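You operate a simulated robot arm through the tools that you are given. There is no shell and no other tool.

You run a simulated robot arm. Do the job below in one go: nothing can be reset, and whatever is moved stays where it is left.

JOB
Wipe up the crumbs, fold the red napkin and stand the salt on it.
Fine: crumbs in the white outline; the yellow pad wipes and goes back where it lay; the other napkin stays. Set down upright: salt shaker. What is to be rubbed or washed off counts as gone when no trace of it is left.

Only the result counts: the job must be done as asked and must still hold three seconds after the hand-in. Knocking over, shifting, dropping, spilling or breaking anything else fails it. Flat cloth is picked up by pressing the open fingertips on it (5 to 10 N) and closing them slowly along it; thin cloth reads only 2 to 8 mm in the jaws.

ROBOT AND FRAMES
A 7-joint arm with a two-finger parallel gripper, fixed in place. Base frame: the origin is on the floor under the middle of its stand, x ahead of it, y to its left, z up; the work surface is at about z = 0.76. Units: m, degrees, N and s.
It reaches about 1.372 m from its shoulder. Its first joint turns from -149.0 to 149.0 degrees. Payload 3.43 kg.
Tool frame: the origin (TCP) lies between the finger pads and is the grasp point; the fingertips stand 0.03 m ahead of it; z points along the fingers, y is the line along which they close. Largest opening 0.094 m; finger width 0.028, thickness 0.01; the body of the gripper, 0.05 by 0.096 m, starts 0.055 m behind the TCP.
Orientation is told as [roll, pitch, yaw] about the base's x, y, z axes, in that order, counted from this pose: with the fingers straight down and closing along the base's y, the tool's x points along the base's -x, its y along +y and its z along -z.

CONTROLS
- The arm moves only by the tool arm_command. Its arguments are lists of equal length, an entry for each row: "slide": the shift along the base's x, y, z in units of 250 mm (1.0 is 250 mm), a list of three; "rotation": the turn, a rotation vector about the base's x, y, z in units of 90 degrees (1.0 is 90 degrees), a list of three; "claw": the finger opening in m, from 0 to 0.094. In form: {"slide": [[dx, dy, dz], ...], "rotation": [[wx, wy, wz], ...], "claw": [claw, ...]}. A call has 1 to 20 rows; each row is the pose to reach, as a shift and turn from the pose commanded when the call began. A call with a number of a shift or a turn outside -1 to 1 is refused whole. Each row takes 0.2 s and may step no farther than 0.05 m and 8.6 degrees from the row before; otherwise, or with a gripper value out of range, the whole call is refused. Where a pose cannot be reached the arm comes as near as it can. A force on the tool above 40 N (or 10 N above the force at the start of the call, whichever is more), or a blocked arm, ends the call early, and 0.2 s more pass. The fingers move at their own pace (about 0.045 m/s each) and stop on an object; they squeeze with about 25 N. The grip force told is the motor's: it shows also when the fingers shut on nothing. Time passes only in rows, and 0.2 s behind the last, so rows that repeat a pose let the fingers close. The reply holds the time, the measured pose of the TCP, the force on the tool along the base axes, the opening and the grip force, in the units named above and with some noise, with the torque about the TCP (base axes, N m) and any sound that the robot's microphone picked up.
- Cameras (640 x 400 px; columns grow to the right, rows downward): "scene" is fixed at [0.0519, -0.4997, 1.3513]; the picture's right is [-0.54, -0.84, 0.00], its down [-0.51, 0.33, -0.79] and it looks along [0.66, -0.43, -0.61] (base axes); focal length 353 px, centre (320, 200). "wrist" rides on the gripper at [0.076, 0.014, -0.103] in the tool frame; the picture's right is [-0.18, 0.98, 0.00], its down [-0.75, -0.14, -0.64] and it looks along [-0.63, -0.12, 0.77] (tool axes); focal length 243 px, centre (320, 200). There is no depth. A picture from a camera that has moved, and an enlarged one, comes with that camera's place and axes in the base frame and with its lens.
- get_image(camera): a new picture of that camera. The clock stands still meanwhile.
- close_up(camera, box): a new picture of the part [left, top, right, bottom] of that camera's present view, enlarged. The clock stands still meanwhile.
- sign_off(): hands the job in; it is judged then, once.

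Nothing tells you positions but the pictures and the camera data. Unless the task says otherwise, let go and move clear before handing in.

The tools are called after ">>>" by a JSON object that holds its "fn" and its "kwargs". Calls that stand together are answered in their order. arm_command: Moves the arm, as the interface text tells. Its arguments: {"type":"object","properties":{"slide":{"type":"array","items":{"type":"array","items":{"type":"number"}}},"rotation":{"type":"array","items":{"type":"array","items":{"type":"number"}}},"claw":{"type":"array","items":{"type":"number"}}},"required":["slide","rotation","claw"]} The other tools are called the same way: get_image (camera) takes a picture; close_up (camera, box) takes an enlarged picture of a part of a camera's view; sign_off () hands the job in.

At the start:

```text
time_s: 0.0
position: [0.7845, -0.5996, 1.0677]
tool_rot: [0.0, 0.0, 0.1]
wrist_force: [0.3, 0.1, 0.6]
ft_torque: [0.0, -0.03, 0.01]
opening: 0.0941
gripper_force: 0.1
```

scene: 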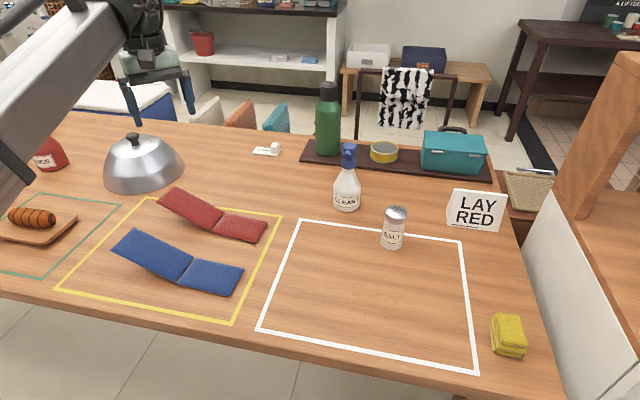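
wrist: 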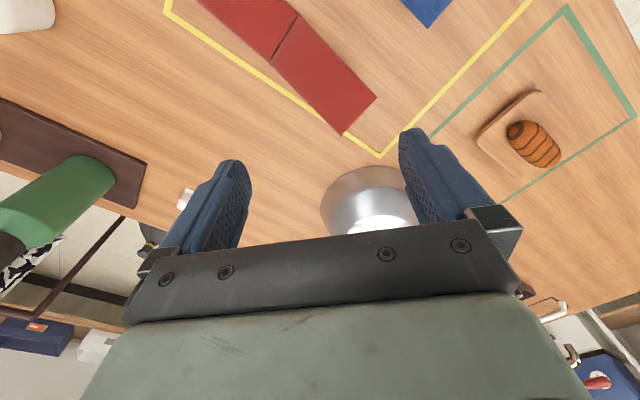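

I see a table with a yellow sponge, a white outline with crumbs, a salt shaker, and a red and a blue napkin in a yellow outline. I will look closer at each one before I move.

>>> {"fn": "close_up", "kwargs": {"camera": "scene", "box": [250, 190, 490, 380]}}

>>> {"fn": "close_up", "kwargs": {"camera": "scene", "box": [60, 160, 300, 330]}}

>>> {"fn": "close_up", "kwargs": {"camera": "scene", "box": [440, 160, 560, 380]}}

>>> {"fn": "close_up", "kwargs": {"camera": "scene", "box": [230, 70, 510, 250]}}

```text
2.11 times, centred on (370, 285) of scene
camera zoom: at [0.0519, -0.4997, 1.3513], right [-0.54, -0.84, 0.0], down [-0.51, 0.33, -0.79], along [0.66, -0.43, -0.61], focal length 742 px, centre (215, 21)
```

zoom: 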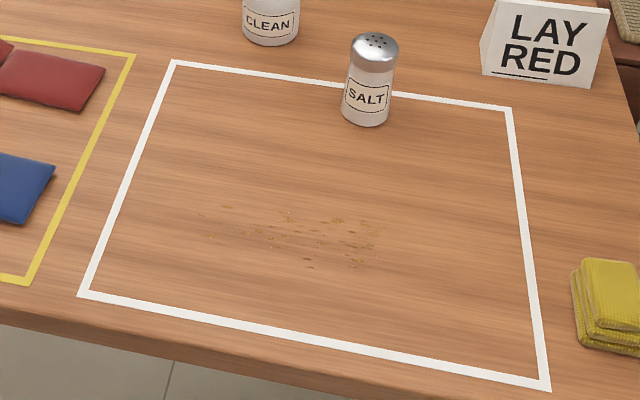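

```text
2.35 times, centred on (180, 245) of scene
camera zoom: at [0.0519, -0.4997, 1.3513], right [-0.54, -0.84, 0.0], down [-0.51, 0.33, -0.79], along [0.66, -0.43, -0.61], focal length 830 px, centre (649, 94)
```

zoom: 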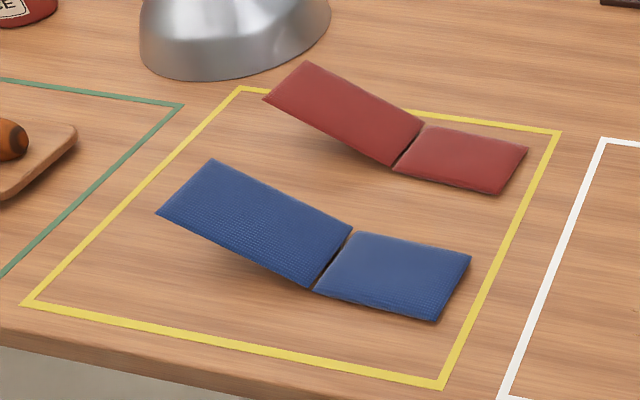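

```text
1.82 times, centred on (500, 270) of scene
camera zoom: at [0.0519, -0.4997, 1.3513], right [-0.54, -0.84, 0.0], down [-0.51, 0.33, -0.79], along [0.66, -0.43, -0.61], focal length 641 px, centre (-7, 73)
```

zoom: 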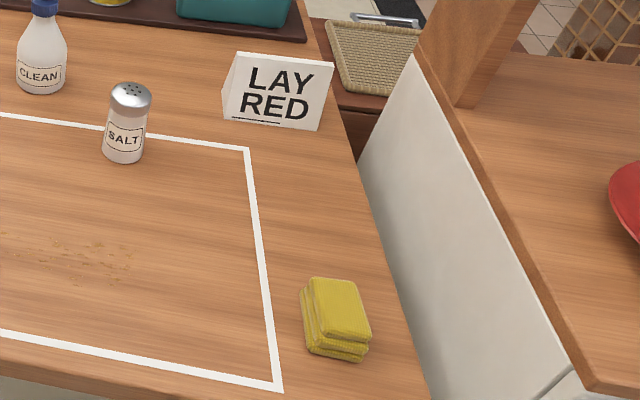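

```text
2.22 times, centred on (370, 160) of scene
camera zoom: at [0.0519, -0.4997, 1.3513], right [-0.54, -0.84, 0.0], down [-0.51, 0.33, -0.79], along [0.66, -0.43, -0.61], focal length 784 px, centre (209, 289)
```

zoom: 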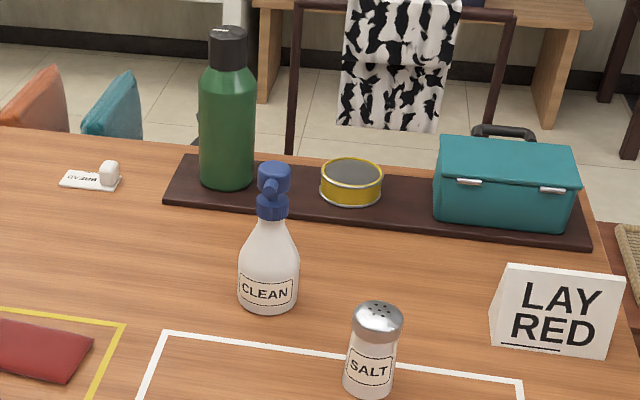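

The table runs at 45° to the base, with the crumbs near x 0.38, y -0.80, the pad near (0.16, -0.97) and the salt near (0.46, -0.97). I'll move the hand over the crumbs, still high up, to look with the wrist camera.

>>> {"fn": "arm_command", "kwargs": {"slide": [[-0.143, -0.069, -0.02], [-0.286, -0.137, -0.04], [-0.429, -0.206, -0.06], [-0.571, -0.274, -0.08], [-0.714, -0.343, -0.1], [-0.857, -0.411, -0.12], [-1.0, -0.48, -0.14]], "rotation": [[0, 0, -0.0715], [0, 0, -0.143], [0, 0, -0.2145], [0, 0, -0.286], [0, 0, -0.3575], [0, 0, -0.429], [0, 0, -0.501]], "claw": [0.094, 0.094, 0.094, 0.094, 0.094, 0.094, 0.094]}}

```text
time_s: 1.6
position: [0.5333, -0.718, 1.0325]
tool_rot: [0.0, 0.0, -45.2]
wrist_force: [0.2, 0.7, 0.3]
ft_torque: [-0.01, 0.01, -0.01]
opening: 0.0941
gripper_force: 0.0
```

The hand moved as expected and is turned square to the table. Next it goes over the crumbs.

>>> {"fn": "arm_command", "kwargs": {"slide": [[-0.155, -0.078, -0.033], [-0.31, -0.155, -0.065], [-0.465, -0.232, -0.098], [-0.62, -0.31, -0.13]], "rotation": [[0, 0, 0], [0, 0, 0], [0, 0, 0], [0, 0, 0]], "claw": [0.094, 0.094, 0.094, 0.094]}}

>>> {"fn": "get_image", "kwargs": {"camera": "wrist"}}

>>> {"fn": "close_up", "kwargs": {"camera": "wrist", "box": [140, 0, 500, 200]}}

```text
time_s: 2.6
position: [0.3802, -0.8003, 1.0005]
tool_rot: [0.0, 0.1, -44.9]
wrist_force: [-0.4, 0.8, 0.6]
ft_torque: [-0.03, 0.02, -0.03]
opening: 0.0939
gripper_force: 0.0
```

```text
taken
camera wrist: at [0.3351, -0.735, 1.1041], right [0.83, 0.56, 0.0], down [0.43, -0.63, 0.64], along [0.36, -0.53, -0.77], focal length 243 px, centre (320, 200)
```

wrist: 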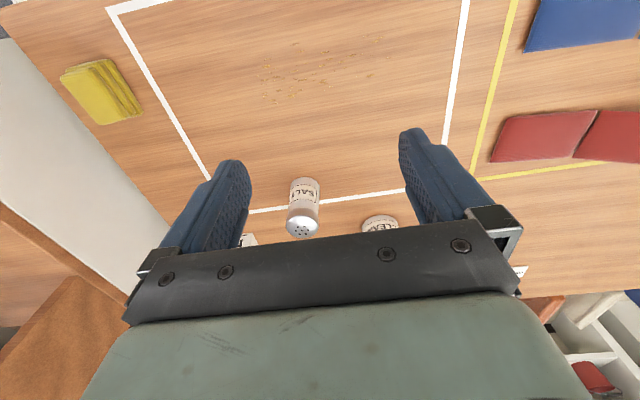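

```text
1.78 times, centred on (320, 100) of wrist
camera zoom: at [0.3351, -0.735, 1.1041], right [0.83, 0.56, 0.0], down [0.43, -0.63, 0.64], along [0.36, -0.53, -0.77], focal length 431 px, centre (320, 378)
```

zoom: 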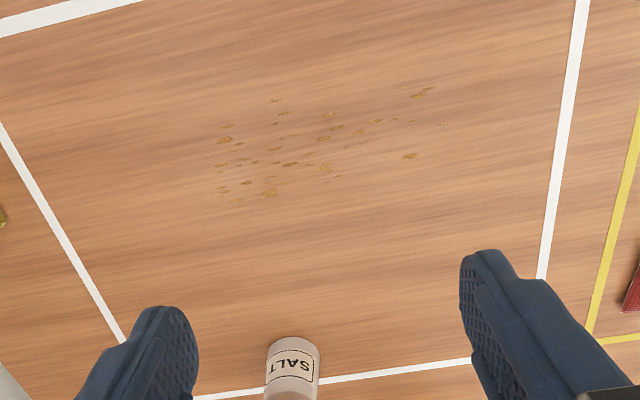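

The crumbs fill a patch about 8 by 19 cm, from s 0.20 to 0.39 m along the table and f 0.79 to 0.86 m out, so the pad must cover all of that. Next I go over the pad for a look from above.

>>> {"fn": "arm_command", "kwargs": {"slide": [[-0.144, -0.111, 0], [-0.288, -0.223, 0], [-0.432, -0.334, 0], [-0.576, -0.445, 0], [-0.72, -0.557, 0], [-0.864, -0.668, 0]], "rotation": [[0, 0, 0], [0, 0, 0], [0, 0, 0], [0, 0, 0], [0, 0, 0], [0, 0, 0]], "claw": [0.094, 0.094, 0.094, 0.094, 0.094, 0.094]}}

>>> {"fn": "get_image", "kwargs": {"camera": "wrist"}}

>>> {"fn": "close_up", "kwargs": {"camera": "wrist", "box": [220, 0, 460, 150]}}

>>> {"fn": "get_image", "kwargs": {"camera": "scene"}}

```text
time_s: 4.0
position: [0.1628, -0.964, 1.0003]
tool_rot: [0.0, 0.0, -44.9]
wrist_force: [-0.4, 0.9, -0.8]
ft_torque: [-0.01, 0.02, 0.01]
opening: 0.0939
gripper_force: 0.0
```

```text
taken
camera wrist: at [0.1193, -0.9007, 1.104], right [0.83, 0.56, 0.0], down [0.43, -0.63, 0.64], along [0.36, -0.53, -0.77], focal length 243 px, centre (320, 200)
```

wrist: 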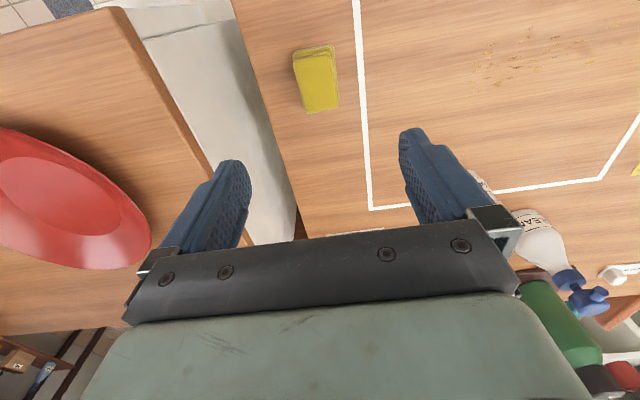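

```text
2.67 times, centred on (340, 75) of wrist
camera zoom: at [0.1193, -0.9007, 1.104], right [0.83, 0.56, 0.0], down [0.43, -0.63, 0.64], along [0.36, -0.53, -0.77], focal length 647 px, centre (267, 533)
```

zoom: 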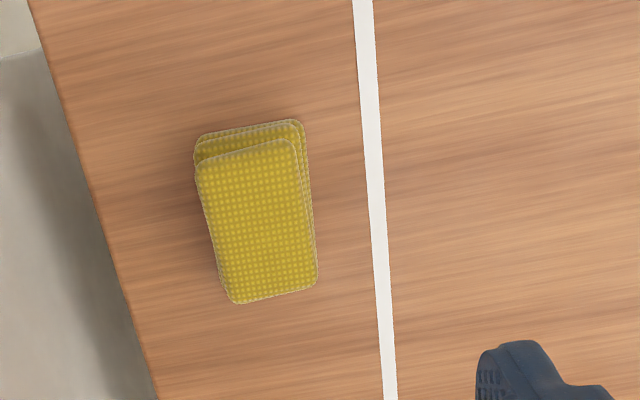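

```text
taken
```

scene: 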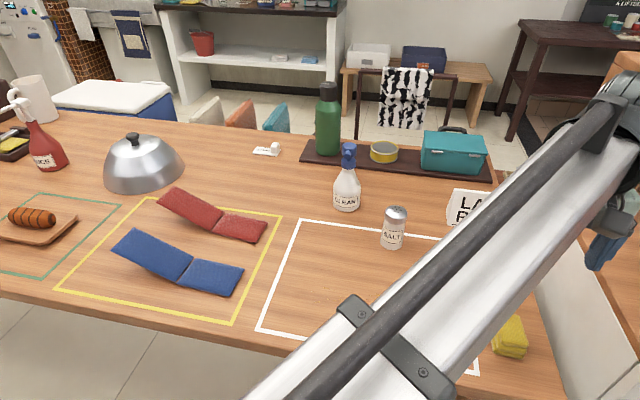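

The pad is about 5 by 6 by 4.5 cm, square to the table, centred near (0.1605, -0.9666). I go down to just above it and check the alignment before gripping.

>>> {"fn": "arm_command", "kwargs": {"slide": [[-0.012, -0.01, -0.18], [-0.012, -0.01, -0.36], [-0.012, -0.01, -0.54], [-0.012, -0.01, -0.6]], "rotation": [[0, 0, 0], [0, 0, 0], [0, 0, 0], [0, 0, 0]], "claw": [0.094, 0.094, 0.094, 0.094]}}

>>> {"fn": "get_image", "kwargs": {"camera": "wrist"}}

>>> {"fn": "get_image", "kwargs": {"camera": "scene"}}

```text
time_s: 5.0
position: [0.1603, -0.9663, 0.8494]
tool_rot: [0.0, 0.0, -45.1]
wrist_force: [-0.1, -0.1, -0.8]
ft_torque: [-0.02, 0.01, -0.02]
opening: 0.0941
gripper_force: 0.1
```

```text
taken
camera wrist: at [0.1157, -0.9033, 0.9533], right [0.83, 0.56, 0.0], down [0.43, -0.63, 0.64], along [0.36, -0.53, -0.77], focal length 243 px, centre (320, 200)
```

wrist: 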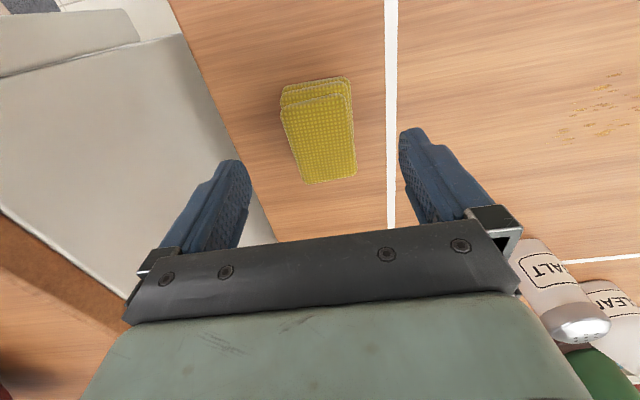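

```text
taken
```

scene: 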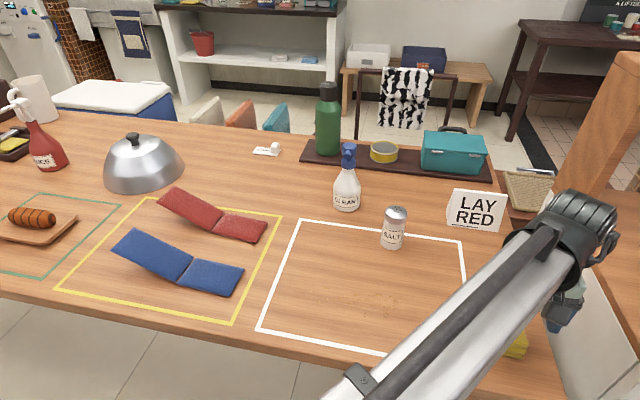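

The pad sits centred between the fingers and its top is at about z 0.795. I lower until the tips are 12 mm above the table, then close on the pad.

>>> {"fn": "arm_command", "kwargs": {"slide": [[0, 0, -0.1], [0, 0, -0.19], [0, 0, -0.19], [0, 0, -0.19], [0, 0, -0.19], [0, 0, -0.19], [0, 0, -0.19]], "rotation": [[0, 0, 0], [0, 0, 0], [0, 0, 0], [0, 0, 0], [0, 0, 0], [0, 0, 0], [0, 0, 0]], "claw": [0.094, 0.094, 0.07, 0.055, 0.04, 0.03, 0.03]}}

>>> {"fn": "get_image", "kwargs": {"camera": "wrist"}}

```text
time_s: 6.6
position: [0.16, -0.9656, 0.8029]
tool_rot: [0.0, 0.1, -45.1]
wrist_force: [-0.1, -0.3, -0.2]
ft_torque: [0.03, -0.02, -0.04]
opening: 0.0529
gripper_force: 25.0
```

```text
taken
camera wrist: at [0.116, -0.9024, 0.9063], right [0.83, 0.56, 0.0], down [0.43, -0.63, 0.64], along [0.36, -0.53, -0.77], focal length 243 px, centre (320, 200)
```

wrist: 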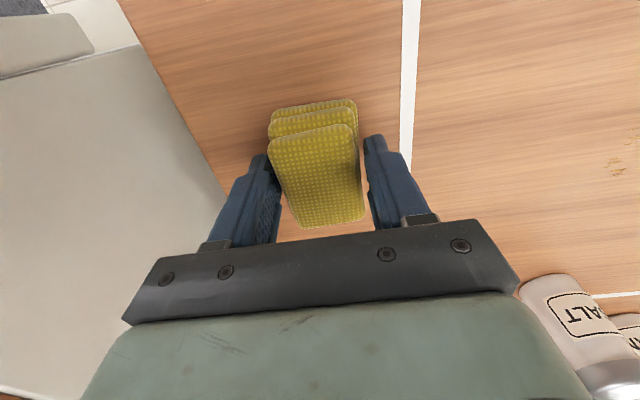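

The pad is held at 25 N with 53 mm between the fingers, at grasp point (0.1605, -0.9666, 0.8027). I lift it 5 cm, carry it to the right-hand end of the crumb patch and lower it nearly to the table.

>>> {"fn": "arm_command", "kwargs": {"slide": [[0, 0, 0.1], [0, 0, 0.2], [0.119, 0.079, 0.2], [0.238, 0.158, 0.2], [0.356, 0.238, 0.2], [0.475, 0.317, 0.2], [0.475, 0.317, 0.1], [0.475, 0.317, 0.02]], "rotation": [[0, 0, 0], [0, 0, 0], [0, 0, 0], [0, 0, 0], [0, 0, 0], [0, 0, 0], [0, 0, 0], [0, 0, 0]], "claw": [0.03, 0.03, 0.03, 0.03, 0.03, 0.03, 0.03, 0.03]}}

>>> {"fn": "get_image", "kwargs": {"camera": "scene"}}

>>> {"fn": "get_image", "kwargs": {"camera": "wrist"}}

```text
time_s: 8.4
position: [0.2788, -0.8884, 0.8082]
tool_rot: [0.0, 0.0, -45.0]
wrist_force: [-0.2, -1.5, -0.1]
ft_torque: [-0.01, -0.01, -0.01]
opening: 0.053
gripper_force: 25.2
```

```text
taken
```

scene: 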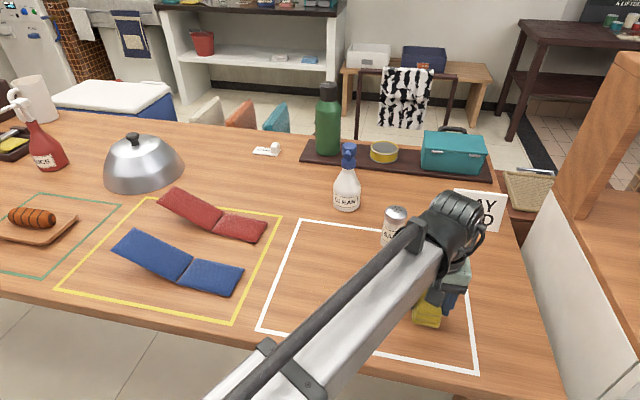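

```text
taken
camera wrist: at [0.2346, -0.8237, 0.911], right [0.83, 0.56, 0.0], down [0.43, -0.63, 0.64], along [0.36, -0.53, -0.77], focal length 243 px, centre (320, 200)
```

wrist: 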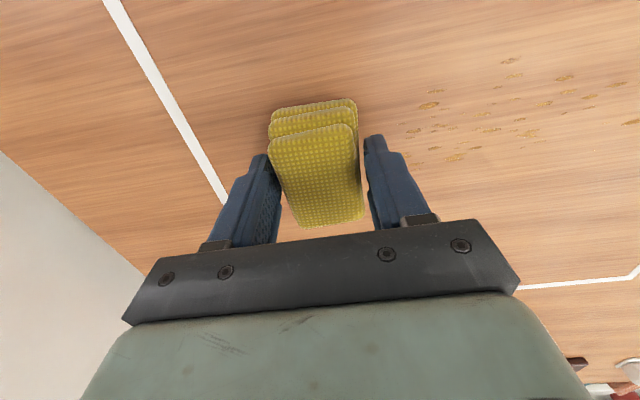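

The pad hangs about 5 mm above the table, just right of the crumbs. I lower it gently to find contact.

>>> {"fn": "arm_command", "kwargs": {"slide": [[0, 0, -0.012], [0, 0, -0.02], [0, 0, -0.024], [0, 0, -0.028]], "rotation": [[0, 0, 0], [0, 0, 0], [0, 0, 0], [0, 0, 0]], "claw": [0.03, 0.03, 0.03, 0.03]}}

```text
time_s: 9.4
position: [0.2791, -0.8876, 0.8038]
tool_rot: [-0.1, 0.0, -45.2]
wrist_force: [0.6, -0.2, 26.6]
ft_torque: [0.17, 0.03, 0.01]
opening: 0.0528
gripper_force: 24.8
```

Contact is made at about 27 N, which is more than I need. I ease it back to roughly 12 N and sweep left along the table through the middle of the crumbs.

>>> {"fn": "arm_command", "kwargs": {"slide": [[0, 0, 0.006], [0.06, 0.06, 0.006], [0.12, 0.12, 0.006], [0.18, 0.18, 0.006], [0.24, 0.24, 0.006], [0.3, 0.3, 0.006], [0.36, 0.36, 0.006], [0.42, 0.42, 0.006], [0.48, 0.48, 0.006], [0.54, 0.54, 0.006], [0.6, 0.6, 0.006], [0.66, 0.66, 0.006], [0.72, 0.72, 0.006], [0.72, 0.72, 0.006]], "rotation": [[0, 0, 0], [0, 0, 0], [0, 0, 0], [0, 0, 0], [0, 0, 0], [0, 0, 0], [0, 0, 0], [0, 0, 0], [0, 0, 0], [0, 0, 0], [0, 0, 0], [0, 0, 0], [0, 0, 0], [0, 0, 0]], "claw": [0.03, 0.03, 0.03, 0.03, 0.03, 0.03, 0.03, 0.03, 0.03, 0.03, 0.03, 0.03, 0.03, 0.03]}}

>>> {"fn": "get_image", "kwargs": {"camera": "wrist"}}

>>> {"fn": "close_up", "kwargs": {"camera": "scene", "box": [250, 190, 490, 380]}}

```text
time_s: 12.0
position: [0.441, -0.728, 0.8034]
tool_rot: [-0.1, 0.0, -45.0]
wrist_force: [-0.5, 3.4, 10.5]
ft_torque: [0.21, -0.09, 0.01]
opening: 0.0528
gripper_force: 24.3
stopped in row 12: the force on the tool passed its limit at 41 N (the readings are from after the stop); the commanded pose is now the measured one
```

```text
taken
camera wrist: at [0.3964, -0.6633, 0.9064], right [0.83, 0.56, 0.0], down [0.43, -0.63, 0.64], along [0.36, -0.53, -0.77], focal length 243 px, centre (320, 200)
```

wrist: 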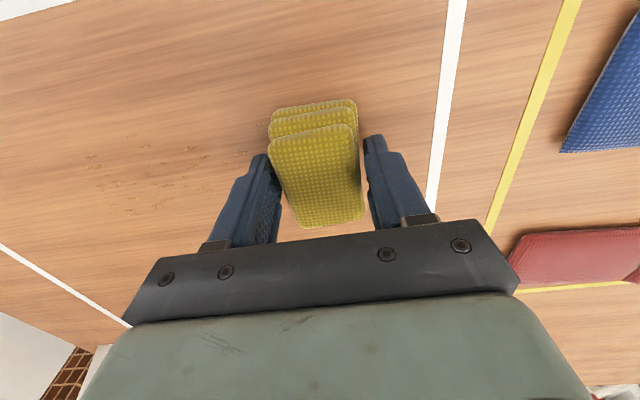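

```text
2.11 times, centred on (370, 285) of scene
camera zoom: at [0.0519, -0.4997, 1.3513], right [-0.54, -0.84, 0.0], down [-0.51, 0.33, -0.79], along [0.66, -0.43, -0.61], focal length 742 px, centre (215, 21)
```

zoom: 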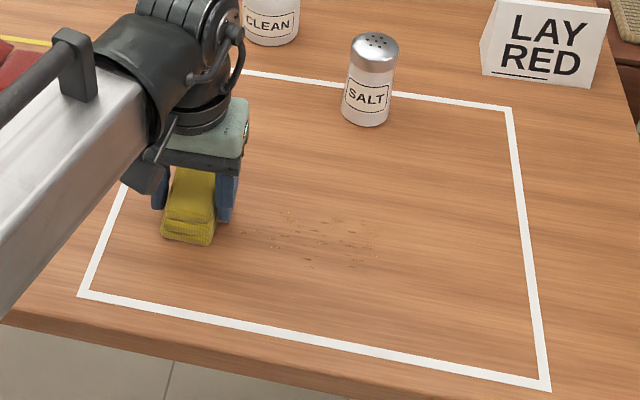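

The sweep wiped the crumbs fainter, then stopped on a force spike with nothing disturbed. I sweep back more slowly at the lighter press of about 10 N, slightly nearer the front edge.

>>> {"fn": "arm_command", "kwargs": {"slide": [[-0.041, 0.041, 0], [-0.081, 0.001, 0], [-0.121, -0.039, 0], [-0.161, -0.079, 0], [-0.201, -0.119, 0], [-0.241, -0.159, 0], [-0.281, -0.199, 0], [-0.321, -0.239, 0], [-0.361, -0.279, 0], [-0.401, -0.319, 0], [-0.441, -0.359, 0], [-0.481, -0.399, 0], [-0.521, -0.439, 0], [-0.561, -0.479, 0], [-0.601, -0.519, 0]], "rotation": [[0, 0, 0], [0, 0, 0], [0, 0, 0], [0, 0, 0], [0, 0, 0], [0, 0, 0], [0, 0, 0], [0, 0, 0], [0, 0, 0], [0, 0, 0], [0, 0, 0], [0, 0, 0], [0, 0, 0], [0, 0, 0], [0, 0, 0]], "claw": [0.03, 0.03, 0.03, 0.03, 0.03, 0.03, 0.03, 0.03, 0.03, 0.03, 0.03, 0.03, 0.03, 0.03, 0.03]}}

>>> {"fn": "get_image", "kwargs": {"camera": "wrist"}}

>>> {"fn": "close_up", "kwargs": {"camera": "wrist", "box": [340, 0, 640, 188]}}

```text
time_s: 15.2
position: [0.29, -0.8573, 0.8032]
tool_rot: [-0.1, -0.1, -45.1]
wrist_force: [7.4, 7.0, 22.8]
ft_torque: [0.08, -0.07, -0.04]
opening: 0.0526
gripper_force: 24.9
```

```text
taken
camera wrist: at [0.2463, -0.793, 0.9064], right [0.83, 0.56, 0.0], down [0.43, -0.63, 0.64], along [0.36, -0.53, -0.77], focal length 243 px, centre (320, 200)
```

wrist: 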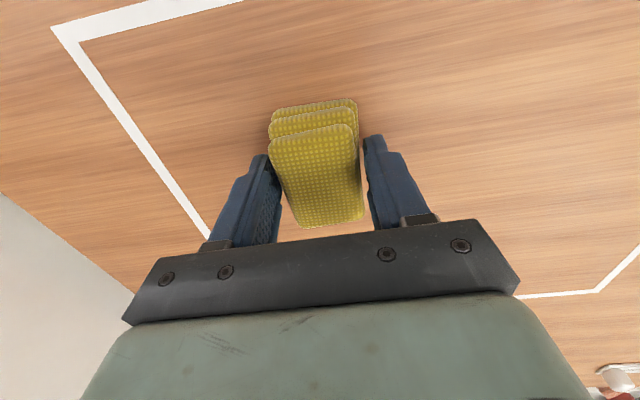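

```text
2.13 times, centred on (490, 94) of wrist
camera zoom: at [0.2463, -0.793, 0.9064], right [0.83, 0.56, 0.0], down [0.43, -0.63, 0.64], along [0.36, -0.53, -0.77], focal length 516 px, centre (-42, 426)
```

zoom: 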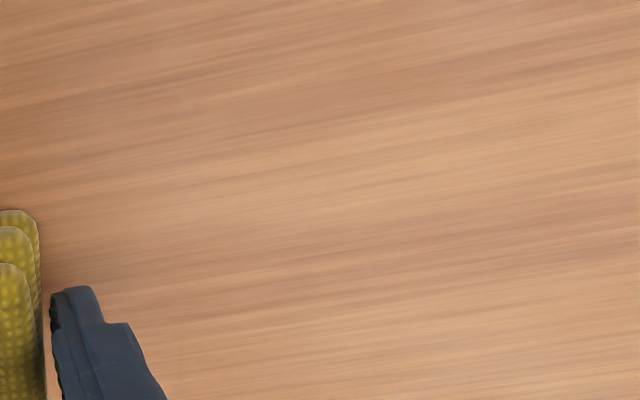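

No crumbs show on the strip I just wiped. I make one more sweep left along the far side of the patch to be sure, pressing slightly less.

>>> {"fn": "arm_command", "kwargs": {"slide": [[0.04, -0.04, 0.004], [0.085, -0.085, 0.004], [0.125, -0.045, 0.004], [0.165, -0.005, 0.004], [0.205, 0.035, 0.004], [0.245, 0.075, 0.004], [0.285, 0.115, 0.004], [0.325, 0.155, 0.004], [0.365, 0.195, 0.004], [0.405, 0.235, 0.004], [0.445, 0.275, 0.004], [0.485, 0.315, 0.004], [0.525, 0.355, 0.004], [0.565, 0.395, 0.004], [0.605, 0.435, 0.004], [0.645, 0.475, 0.004]], "rotation": [[0, 0, 0], [0, 0, 0], [0, 0, 0], [0, 0, 0], [0, 0, 0], [0, 0, 0], [0, 0, 0], [0, 0, 0], [0, 0, 0], [0, 0, 0], [0, 0, 0], [0, 0, 0], [0, 0, 0], [0, 0, 0], [0, 0, 0], [0, 0, 0]], "claw": [0.03, 0.03, 0.03, 0.03, 0.03, 0.03, 0.03, 0.03, 0.03, 0.03, 0.03, 0.03, 0.03, 0.03, 0.03, 0.03]}}

>>> {"fn": "get_image", "kwargs": {"camera": "wrist"}}

>>> {"fn": "close_up", "kwargs": {"camera": "scene", "box": [250, 190, 490, 380]}}

```text
time_s: 18.1
position: [0.4267, -0.7651, 0.8048]
tool_rot: [-0.2, -0.1, -45.0]
wrist_force: [-1.8, 2.4, 10.8]
ft_torque: [0.19, -0.12, 0.09]
opening: 0.049
gripper_force: 25.0
stopped in row 14: the force on the tool passed its limit at 40 N (the readings are from after the stop); the commanded pose is now the measured one
```

```text
taken
camera wrist: at [0.3819, -0.7003, 0.9081], right [0.83, 0.56, 0.0], down [0.43, -0.63, 0.64], along [0.36, -0.53, -0.77], focal length 243 px, centre (320, 200)
```

wrist: 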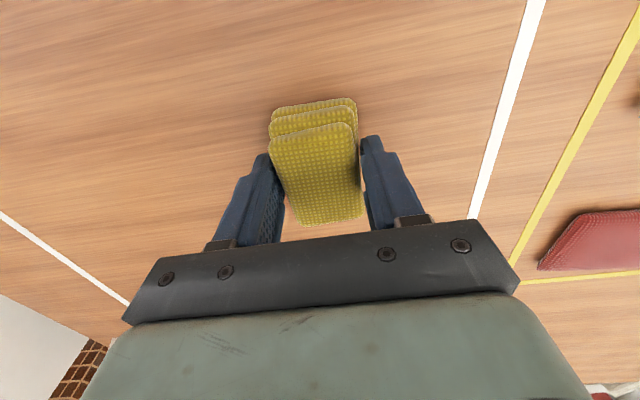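

```text
2.11 times, centred on (370, 285) of scene
camera zoom: at [0.0519, -0.4997, 1.3513], right [-0.54, -0.84, 0.0], down [-0.51, 0.33, -0.79], along [0.66, -0.43, -0.61], focal length 742 px, centre (215, 21)
```

zoom: 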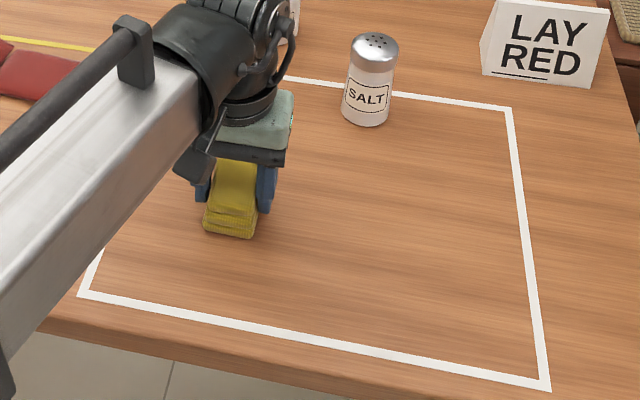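

The patch looks clean from both cameras. I lift the pad, carry it halfway back and inspect the wiped area closely before putting the pad down.

>>> {"fn": "arm_command", "kwargs": {"slide": [[0, 0, 0.15], [0, 0, 0.3], [-0.133, -0.101, 0.4], [-0.266, -0.202, 0.4], [-0.399, -0.302, 0.4], [-0.532, -0.403, 0.4]], "rotation": [[0, 0, 0], [0, 0, 0], [0, 0, 0], [0, 0, 0], [0, 0, 0], [0, 0, 0]], "claw": [0.03, 0.03, 0.03, 0.03, 0.03, 0.03]}}

>>> {"fn": "close_up", "kwargs": {"camera": "wrist", "box": [360, 0, 640, 175]}}

>>> {"fn": "close_up", "kwargs": {"camera": "scene", "box": [290, 240, 410, 315]}}

>>> {"fn": "get_image", "kwargs": {"camera": "wrist"}}

```text
time_s: 19.5
position: [0.2934, -0.8645, 0.9037]
tool_rot: [-0.3, 0.0, -45.0]
wrist_force: [-0.1, 0.0, -0.5]
ft_torque: [-0.01, 0.04, -0.02]
opening: 0.049
gripper_force: 24.5
```

```text
2.29 times, centred on (500, 88) of wrist
camera zoom: at [0.2493, -0.8007, 1.0075], right [0.83, 0.56, 0.0], down [0.43, -0.63, 0.64], along [0.36, -0.53, -0.77], focal length 555 px, centre (-91, 457)
```

zoom: 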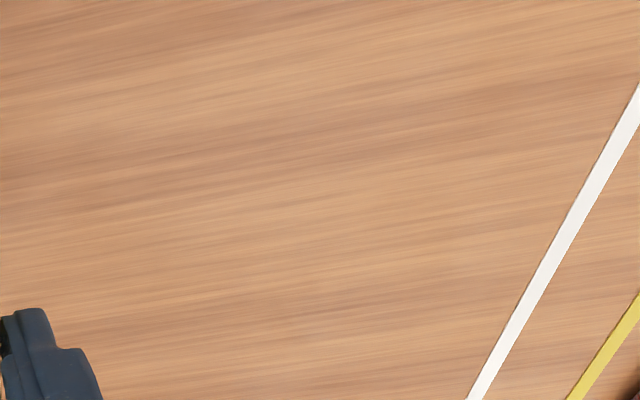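

```text
5.33 times, centred on (350, 278) of scene
camera zoom: at [0.0519, -0.4997, 1.3513], right [-0.54, -0.84, 0.0], down [-0.51, 0.33, -0.79], along [0.66, -0.43, -0.61], focal length 1880 px, centre (160, -213)
```

zoom: 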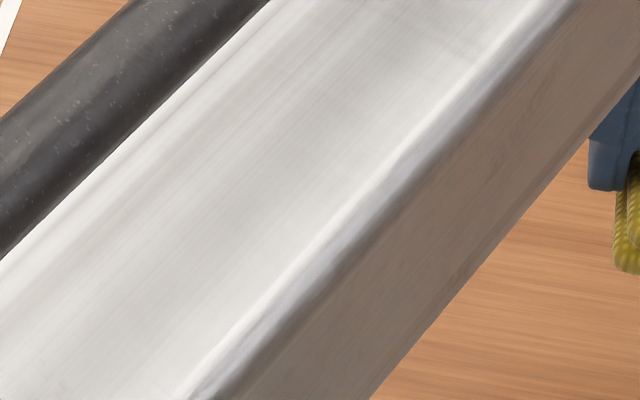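

```text
taken
camera wrist: at [0.2493, -0.8007, 1.0075], right [0.83, 0.56, 0.0], down [0.43, -0.63, 0.64], along [0.36, -0.53, -0.77], focal length 243 px, centre (320, 200)
```

wrist: 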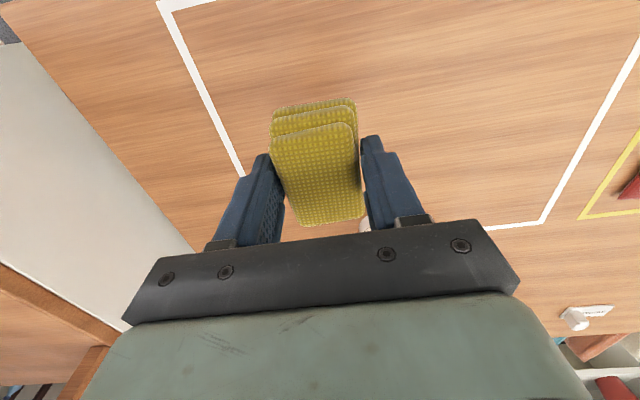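

The wiped area is clean in this view. I move over the pad's old spot and check the rest of the patch from there before lowering it.

>>> {"fn": "arm_command", "kwargs": {"slide": [[-0.133, -0.101, 0], [-0.266, -0.202, 0], [-0.4, -0.302, 0], [-0.533, -0.403, 0]], "rotation": [[0, 0, 0], [0, 0, 0], [0, 0, 0], [0, 0, 0]], "claw": [0.03, 0.03, 0.03, 0.03]}}

>>> {"fn": "close_up", "kwargs": {"camera": "wrist", "box": [400, 0, 640, 150]}}

>>> {"fn": "get_image", "kwargs": {"camera": "scene"}}

>>> {"fn": "get_image", "kwargs": {"camera": "wrist"}}

>>> {"fn": "close_up", "kwargs": {"camera": "scene", "box": [290, 240, 410, 315]}}

```text
time_s: 20.5
position: [0.1608, -0.9673, 0.9035]
tool_rot: [-0.2, 0.0, -45.0]
wrist_force: [-0.4, -0.9, 0.1]
ft_torque: [0.01, 0.02, 0.03]
opening: 0.049
gripper_force: 25.2
```

```text
2.67 times, centred on (520, 75) of wrist
camera zoom: at [0.1158, -0.9029, 1.0069], right [0.83, 0.56, 0.0], down [0.43, -0.63, 0.64], along [0.36, -0.53, -0.77], focal length 647 px, centre (-213, 533)
```

zoom: 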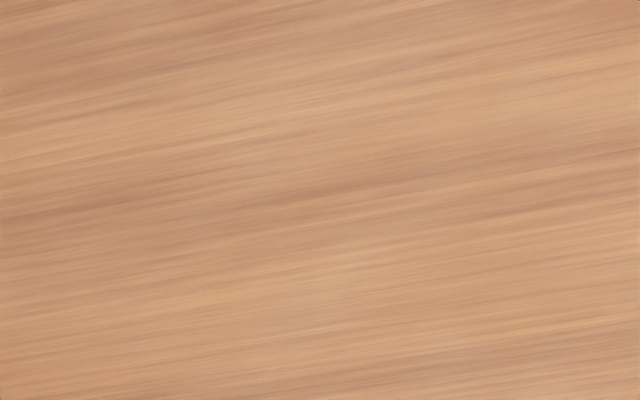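

```text
taken
```

scene: 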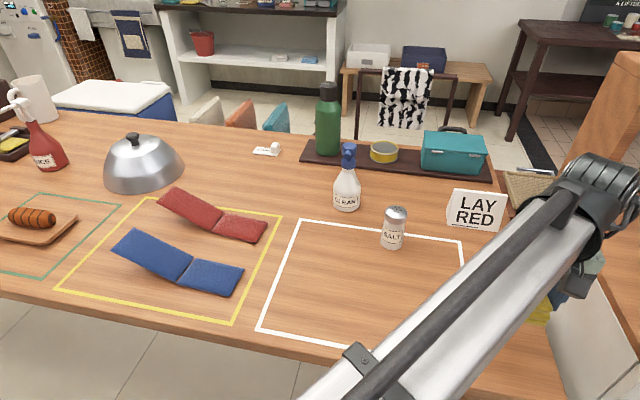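

```text
taken
camera wrist: at [0.1158, -0.9029, 1.0069], right [0.83, 0.56, 0.0], down [0.43, -0.63, 0.64], along [0.36, -0.53, -0.77], focal length 243 px, centre (320, 200)
```

wrist: 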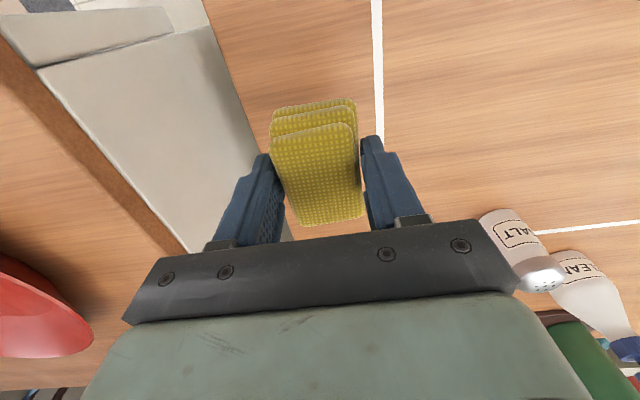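

```text
5.33 times, centred on (350, 278) of scene
camera zoom: at [0.0519, -0.4997, 1.3513], right [-0.54, -0.84, 0.0], down [-0.51, 0.33, -0.79], along [0.66, -0.43, -0.61], focal length 1880 px, centre (160, -213)
```

zoom: 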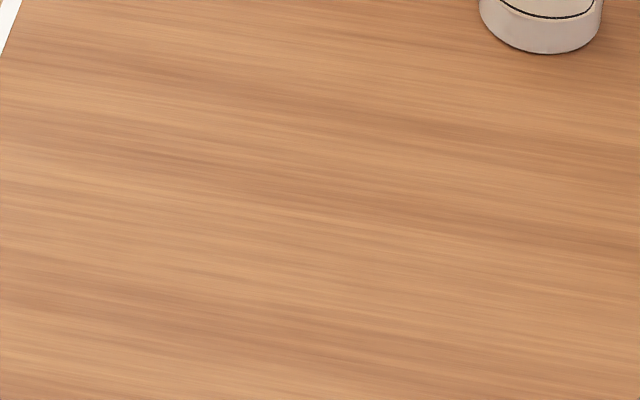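

The view is clean so far, but the nearest crumbs sat just below that crop, so I check the front strip too.

>>> {"fn": "close_up", "kwargs": {"camera": "scene", "box": [310, 270, 420, 340]}}

>>> {"fn": "close_up", "kwargs": {"camera": "wrist", "box": [480, 0, 640, 100]}}

```text
5.71 times, centred on (365, 305) of scene
camera zoom: at [0.0519, -0.4997, 1.3513], right [-0.54, -0.84, 0.0], down [-0.51, 0.33, -0.79], along [0.66, -0.43, -0.61], focal length 2015 px, centre (63, -400)
```

zoom: 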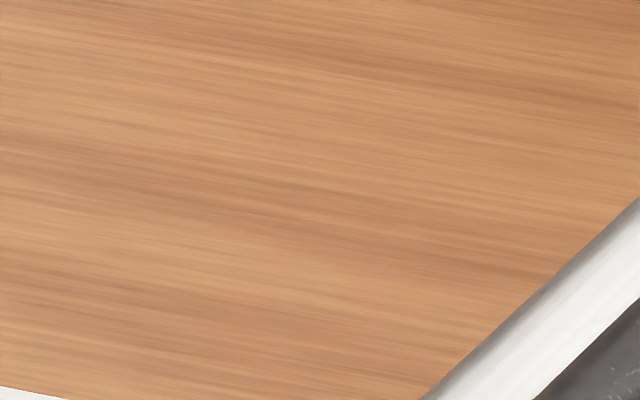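

```text
4.00 times, centred on (560, 50) of wrist
camera zoom: at [0.1158, -0.9029, 1.0069], right [0.83, 0.56, 0.0], down [0.43, -0.63, 0.64], along [0.36, -0.53, -0.77], focal length 970 px, centre (-640, 800)
```

zoom: 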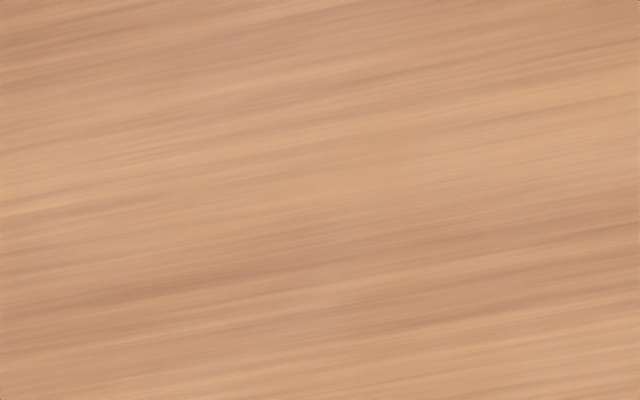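

No trace remains anywhere in the patch. I lower the pad onto the spot it came from and stop at light contact.

>>> {"fn": "arm_command", "kwargs": {"slide": [[0, 0, -0.12], [0, 0, -0.24], [0, 0, -0.34], [0, 0, -0.38], [0, 0, -0.392], [0, 0, -0.398], [0, 0, -0.402]], "rotation": [[0, 0, 0], [0, 0, 0], [0, 0, 0], [0, 0, 0], [0, 0, 0], [0, 0, 0], [0, 0, 0]], "claw": [0.03, 0.03, 0.03, 0.03, 0.03, 0.03, 0.03]}}

>>> {"fn": "get_image", "kwargs": {"camera": "wrist"}}

```text
time_s: 22.1
position: [0.161, -0.9667, 0.8053]
tool_rot: [-0.3, -0.1, -45.1]
wrist_force: [-1.0, -1.3, 17.5]
ft_torque: [0.28, -0.09, -0.01]
opening: 0.0486
gripper_force: 24.7
```

```text
taken
camera wrist: at [0.116, -0.9021, 0.9082], right [0.83, 0.56, 0.0], down [0.43, -0.63, 0.64], along [0.36, -0.53, -0.76], focal length 243 px, centre (320, 200)
```

wrist: 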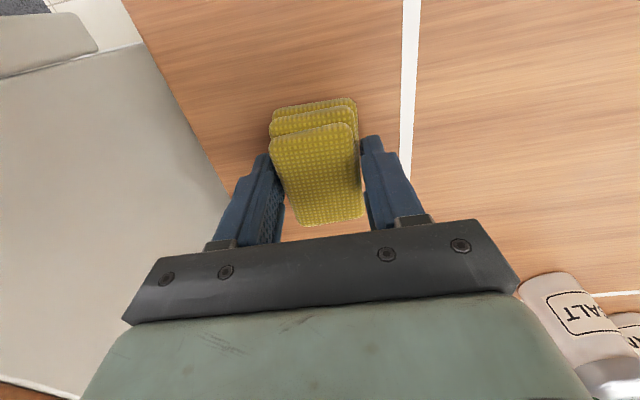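

The pad stands on its spot, and the picture matches the one taken at grasping. I ease the force, open the fingers and rise straight up.

>>> {"fn": "arm_command", "kwargs": {"slide": [[0, 0, 0.005], [0, 0, 0.006], [0, 0, 0.006], [0, 0, 0.006], [0, 0, 0.006], [0, 0, 0.006], [0, 0, 0.1], [0, 0, 0.25], [0, 0, 0.4], [0, 0, 0.55], [0, 0, 0.7], [0, 0, 0.8]], "rotation": [[0, 0, 0], [0, 0, 0], [0, 0, 0], [0, 0, 0], [0, 0, 0], [0, 0, 0], [0, 0, 0], [0, 0, 0], [0, 0, 0], [0, 0, 0], [0, 0, 0], [0, 0, 0]], "claw": [0.04, 0.06, 0.075, 0.085, 0.094, 0.094, 0.094, 0.094, 0.094, 0.094, 0.094, 0.094]}}

>>> {"fn": "close_up", "kwargs": {"camera": "wrist", "box": [220, 0, 460, 150]}}

>>> {"fn": "get_image", "kwargs": {"camera": "scene"}}

```text
time_s: 24.7
position: [0.1592, -0.9672, 1.0033]
tool_rot: [-0.2, 0.0, -45.1]
wrist_force: [0.3, -0.2, -0.3]
ft_torque: [-0.01, 0.0, 0.02]
opening: 0.0937
gripper_force: 0.1
```

```text
2.67 times, centred on (340, 75) of wrist
camera zoom: at [0.1153, -0.9026, 1.107], right [0.83, 0.56, 0.0], down [0.43, -0.63, 0.64], along [0.36, -0.53, -0.77], focal length 647 px, centre (267, 533)
```

zoom: 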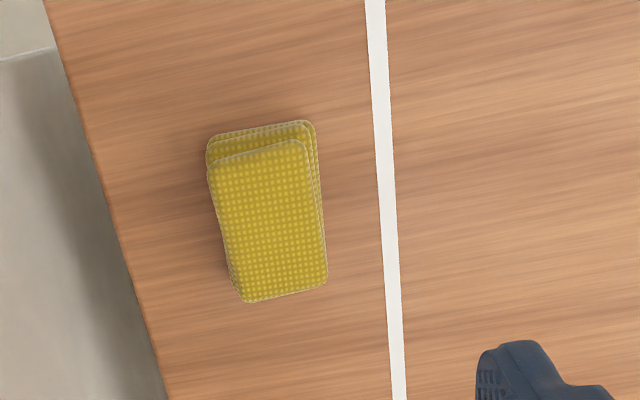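

```text
taken
```

scene: 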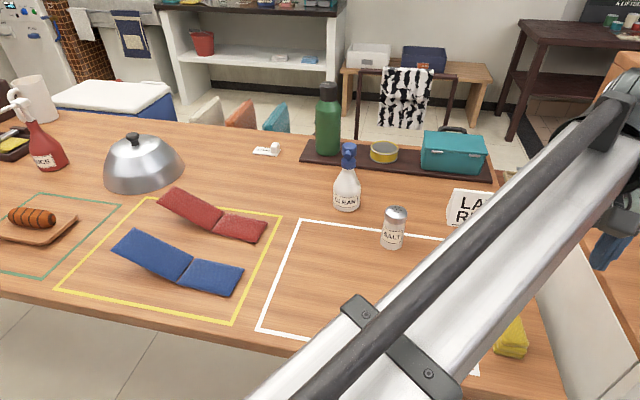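

The pad is back within about a millimetre of where it lay. Now I go over to the red napkin, keeping high, to study it from above.

>>> {"fn": "arm_command", "kwargs": {"slide": [[0.16, 0.087, 0.04], [0.32, 0.175, 0.08], [0.48, 0.262, 0.12], [0.64, 0.349, 0.16], [0.8, 0.437, 0.2], [0.96, 0.524, 0.24]], "rotation": [[0, 0, 0], [0, 0, 0], [0, 0, 0], [0, 0, 0], [0, 0, 0], [0, 0, 0]], "claw": [0.094, 0.094, 0.094, 0.094, 0.094, 0.094]}}

>>> {"fn": "arm_command", "kwargs": {"slide": [[0.16, 0.087, 0], [0.32, 0.175, 0], [0.48, 0.262, 0], [0.64, 0.349, 0], [0.8, 0.437, 0], [0.96, 0.524, 0]], "rotation": [[0, 0, 0], [0, 0, 0], [0, 0, 0], [0, 0, 0], [0, 0, 0], [0, 0, 0]], "claw": [0.094, 0.094, 0.094, 0.094, 0.094, 0.094]}}

>>> {"fn": "get_image", "kwargs": {"camera": "wrist"}}

>>> {"fn": "close_up", "kwargs": {"camera": "scene", "box": [250, 190, 490, 380]}}

```text
time_s: 26.1
position: [0.3986, -0.8345, 1.063]
tool_rot: [-0.1, 0.0, -45.0]
wrist_force: [0.1, -0.4, 0.0]
ft_torque: [0.02, -0.01, 0.01]
opening: 0.0938
gripper_force: 0.0
```

```text
time_s: 27.5
position: [0.6387, -0.7043, 1.0639]
tool_rot: [-0.1, -0.2, -45.1]
wrist_force: [-0.7, 0.8, 0.1]
ft_torque: [-0.01, -0.01, 0.0]
opening: 0.0942
gripper_force: 0.1
```

```text
taken
camera wrist: at [0.5953, -0.6406, 1.167], right [0.83, 0.56, 0.0], down [0.43, -0.63, 0.64], along [0.36, -0.53, -0.77], focal length 243 px, centre (320, 200)
```

wrist: 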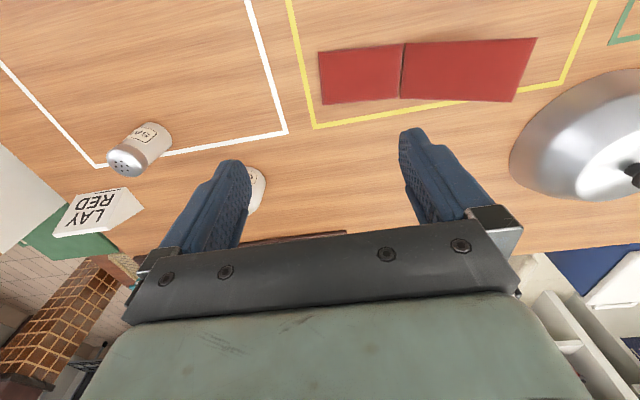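

```text
2.11 times, centred on (370, 285) of scene
camera zoom: at [0.0519, -0.4997, 1.3513], right [-0.54, -0.84, 0.0], down [-0.51, 0.33, -0.79], along [0.66, -0.43, -0.61], focal length 742 px, centre (215, 21)
```

zoom: 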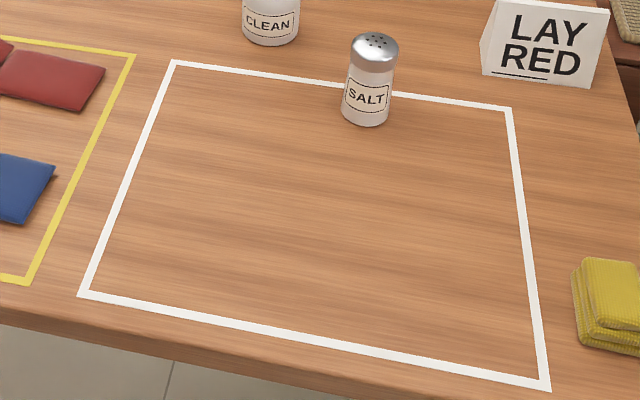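

The table is clean, the pad is in place, and the salt and sign have not moved. The red napkin is two hinged panels: the right one lies flat and the left one rises about 24°, with its free edge near (0.845, -0.558, 0.83). I look closer at its thickness.

>>> {"fn": "close_up", "kwargs": {"camera": "scene", "box": [140, 175, 280, 262]}}

>>> {"fn": "close_up", "kwargs": {"camera": "wrist", "box": [300, 0, 640, 210]}}

```text
4.57 times, centred on (210, 218) of scene
camera zoom: at [0.0519, -0.4997, 1.3513], right [-0.54, -0.84, 0.0], down [-0.51, 0.33, -0.79], along [0.66, -0.43, -0.61], focal length 1612 px, centre (823, 115)
```

zoom: 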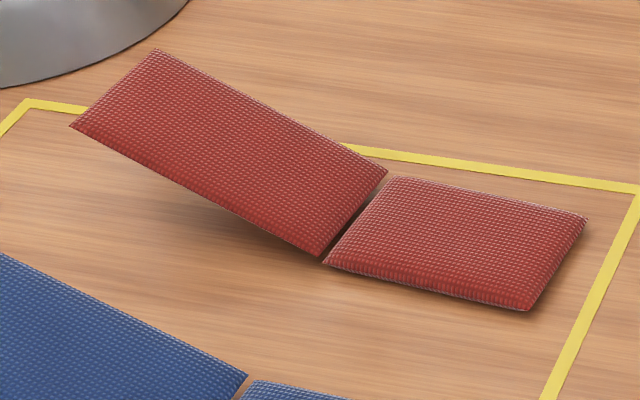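

```text
1.88 times, centred on (470, 105) of wrist
camera zoom: at [0.5953, -0.6406, 1.167], right [0.83, 0.56, 0.0], down [0.43, -0.63, 0.64], along [0.36, -0.53, -0.77], focal length 457 px, centre (38, 379)
```

zoom: 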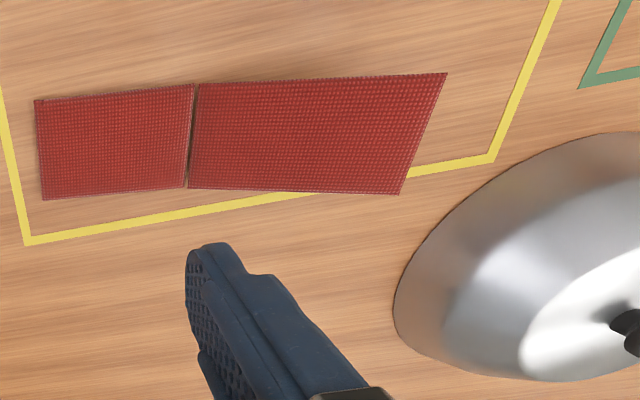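

The raised panel is about 14.5 cm long and the gap under its free edge is about 5 cm. My plan is to tilt the hand 30°, set the fingertips under that edge from the left like a fork, and swing the panel over its crease onto the flat one. First I turn the hand to line up with the napkin, staying high.

>>> {"fn": "arm_command", "kwargs": {"slide": [[0.053, 0.041, 0], [0.107, 0.081, 0], [0.16, 0.122, 0], [0.214, 0.163, 0], [0.267, 0.204, 0], [0.321, 0.244, 0], [0.374, 0.285, 0], [0.428, 0.326, 0], [0.481, 0.367, 0], [0.535, 0.407, 0], [0.588, 0.448, 0]], "rotation": [[0, 0, 0.0854], [0, 0, 0.1707], [0, 0, 0.2561], [0, 0, 0.3415], [0, 0, 0.4268], [0, 0, 0.5122], [0, 0, 0.5975], [0, 0, 0.6829], [0, 0, 0.7683], [0, 0, 0.8536], [0, 0, 0.939]], "claw": [0.094, 0.09, 0.08, 0.07, 0.06, 0.05, 0.04, 0.03, 0.03, 0.03, 0.03]}}

>>> {"fn": "get_image", "kwargs": {"camera": "scene"}}

>>> {"fn": "get_image", "kwargs": {"camera": "wrist"}}

```text
time_s: 29.9
position: [0.7878, -0.5925, 1.0628]
tool_rot: [-0.1, -0.1, 39.6]
wrist_force: [-0.4, -0.3, 0.1]
ft_torque: [-0.02, 0.0, -0.05]
opening: 0.0301
gripper_force: 0.1
```

```text
taken
```

scene: 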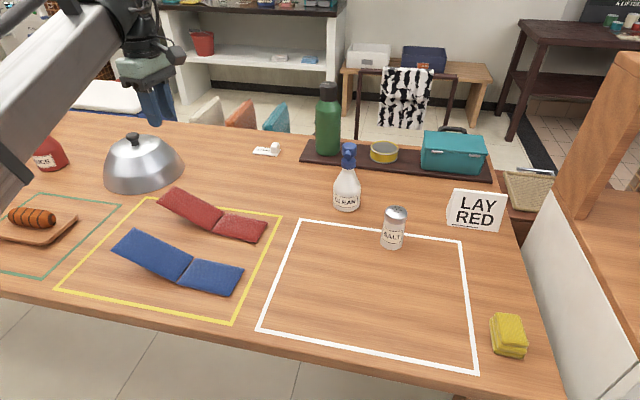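

```text
taken
camera wrist: at [0.7193, -0.6303, 1.1665], right [-0.48, 0.87, 0.0], down [0.67, 0.37, 0.64], along [0.56, 0.31, -0.77], focal length 243 px, centre (320, 200)
```

wrist: 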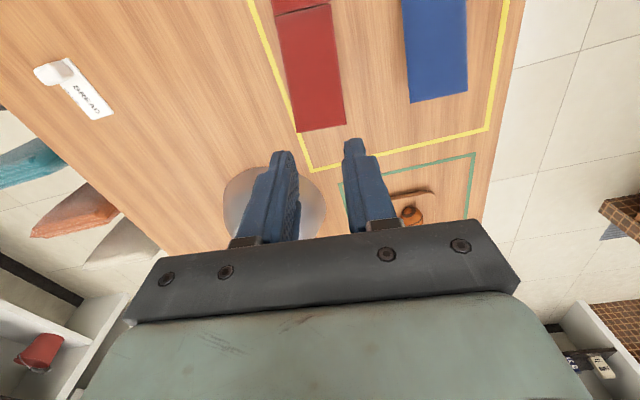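

The free edge checks out at (0.846, -0.558, 0.829). I move left past that edge and tilt the hand 30° so the fingertips point back under the panel.

>>> {"fn": "arm_command", "kwargs": {"slide": [[0.118, 0.089, -0.027], [0.236, 0.179, -0.054], [0.354, 0.268, -0.082], [0.472, 0.357, -0.109], [0.59, 0.446, -0.136]], "rotation": [[-0.0424, 0.0514, 0], [-0.0848, 0.1029, 0], [-0.1272, 0.1543, 0], [-0.1696, 0.2058, 0], [-0.212, 0.257, 0]], "claw": [0.03, 0.03, 0.03, 0.03, 0.03]}}

>>> {"fn": "get_image", "kwargs": {"camera": "scene"}}

>>> {"fn": "get_image", "kwargs": {"camera": "wrist"}}

```text
time_s: 31.1
position: [0.9349, -0.4821, 1.028]
tool_rot: [-0.2, 30.0, 39.4]
wrist_force: [-0.1, -0.6, 0.1]
ft_torque: [0.0, 0.0, 0.0]
opening: 0.0299
gripper_force: 0.0
```

```text
taken
```

scene: 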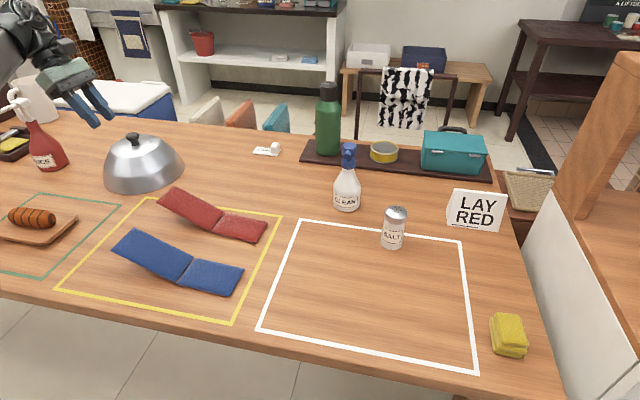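

```text
taken
camera wrist: at [0.9133, -0.48, 1.157], right [-0.5, 0.86, -0.1], down [0.84, 0.51, 0.18], along [0.2, 0.01, -0.98], focal length 243 px, centre (320, 200)
```

wrist: 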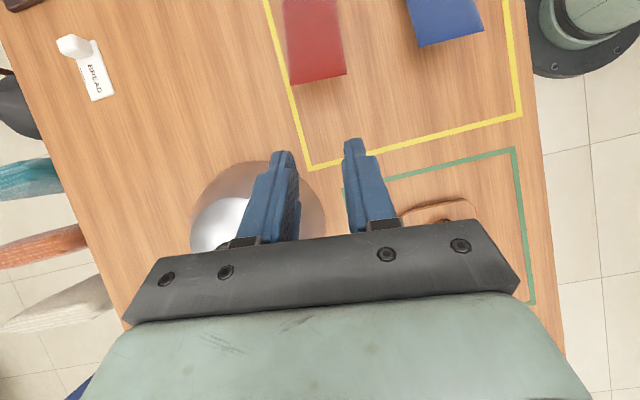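

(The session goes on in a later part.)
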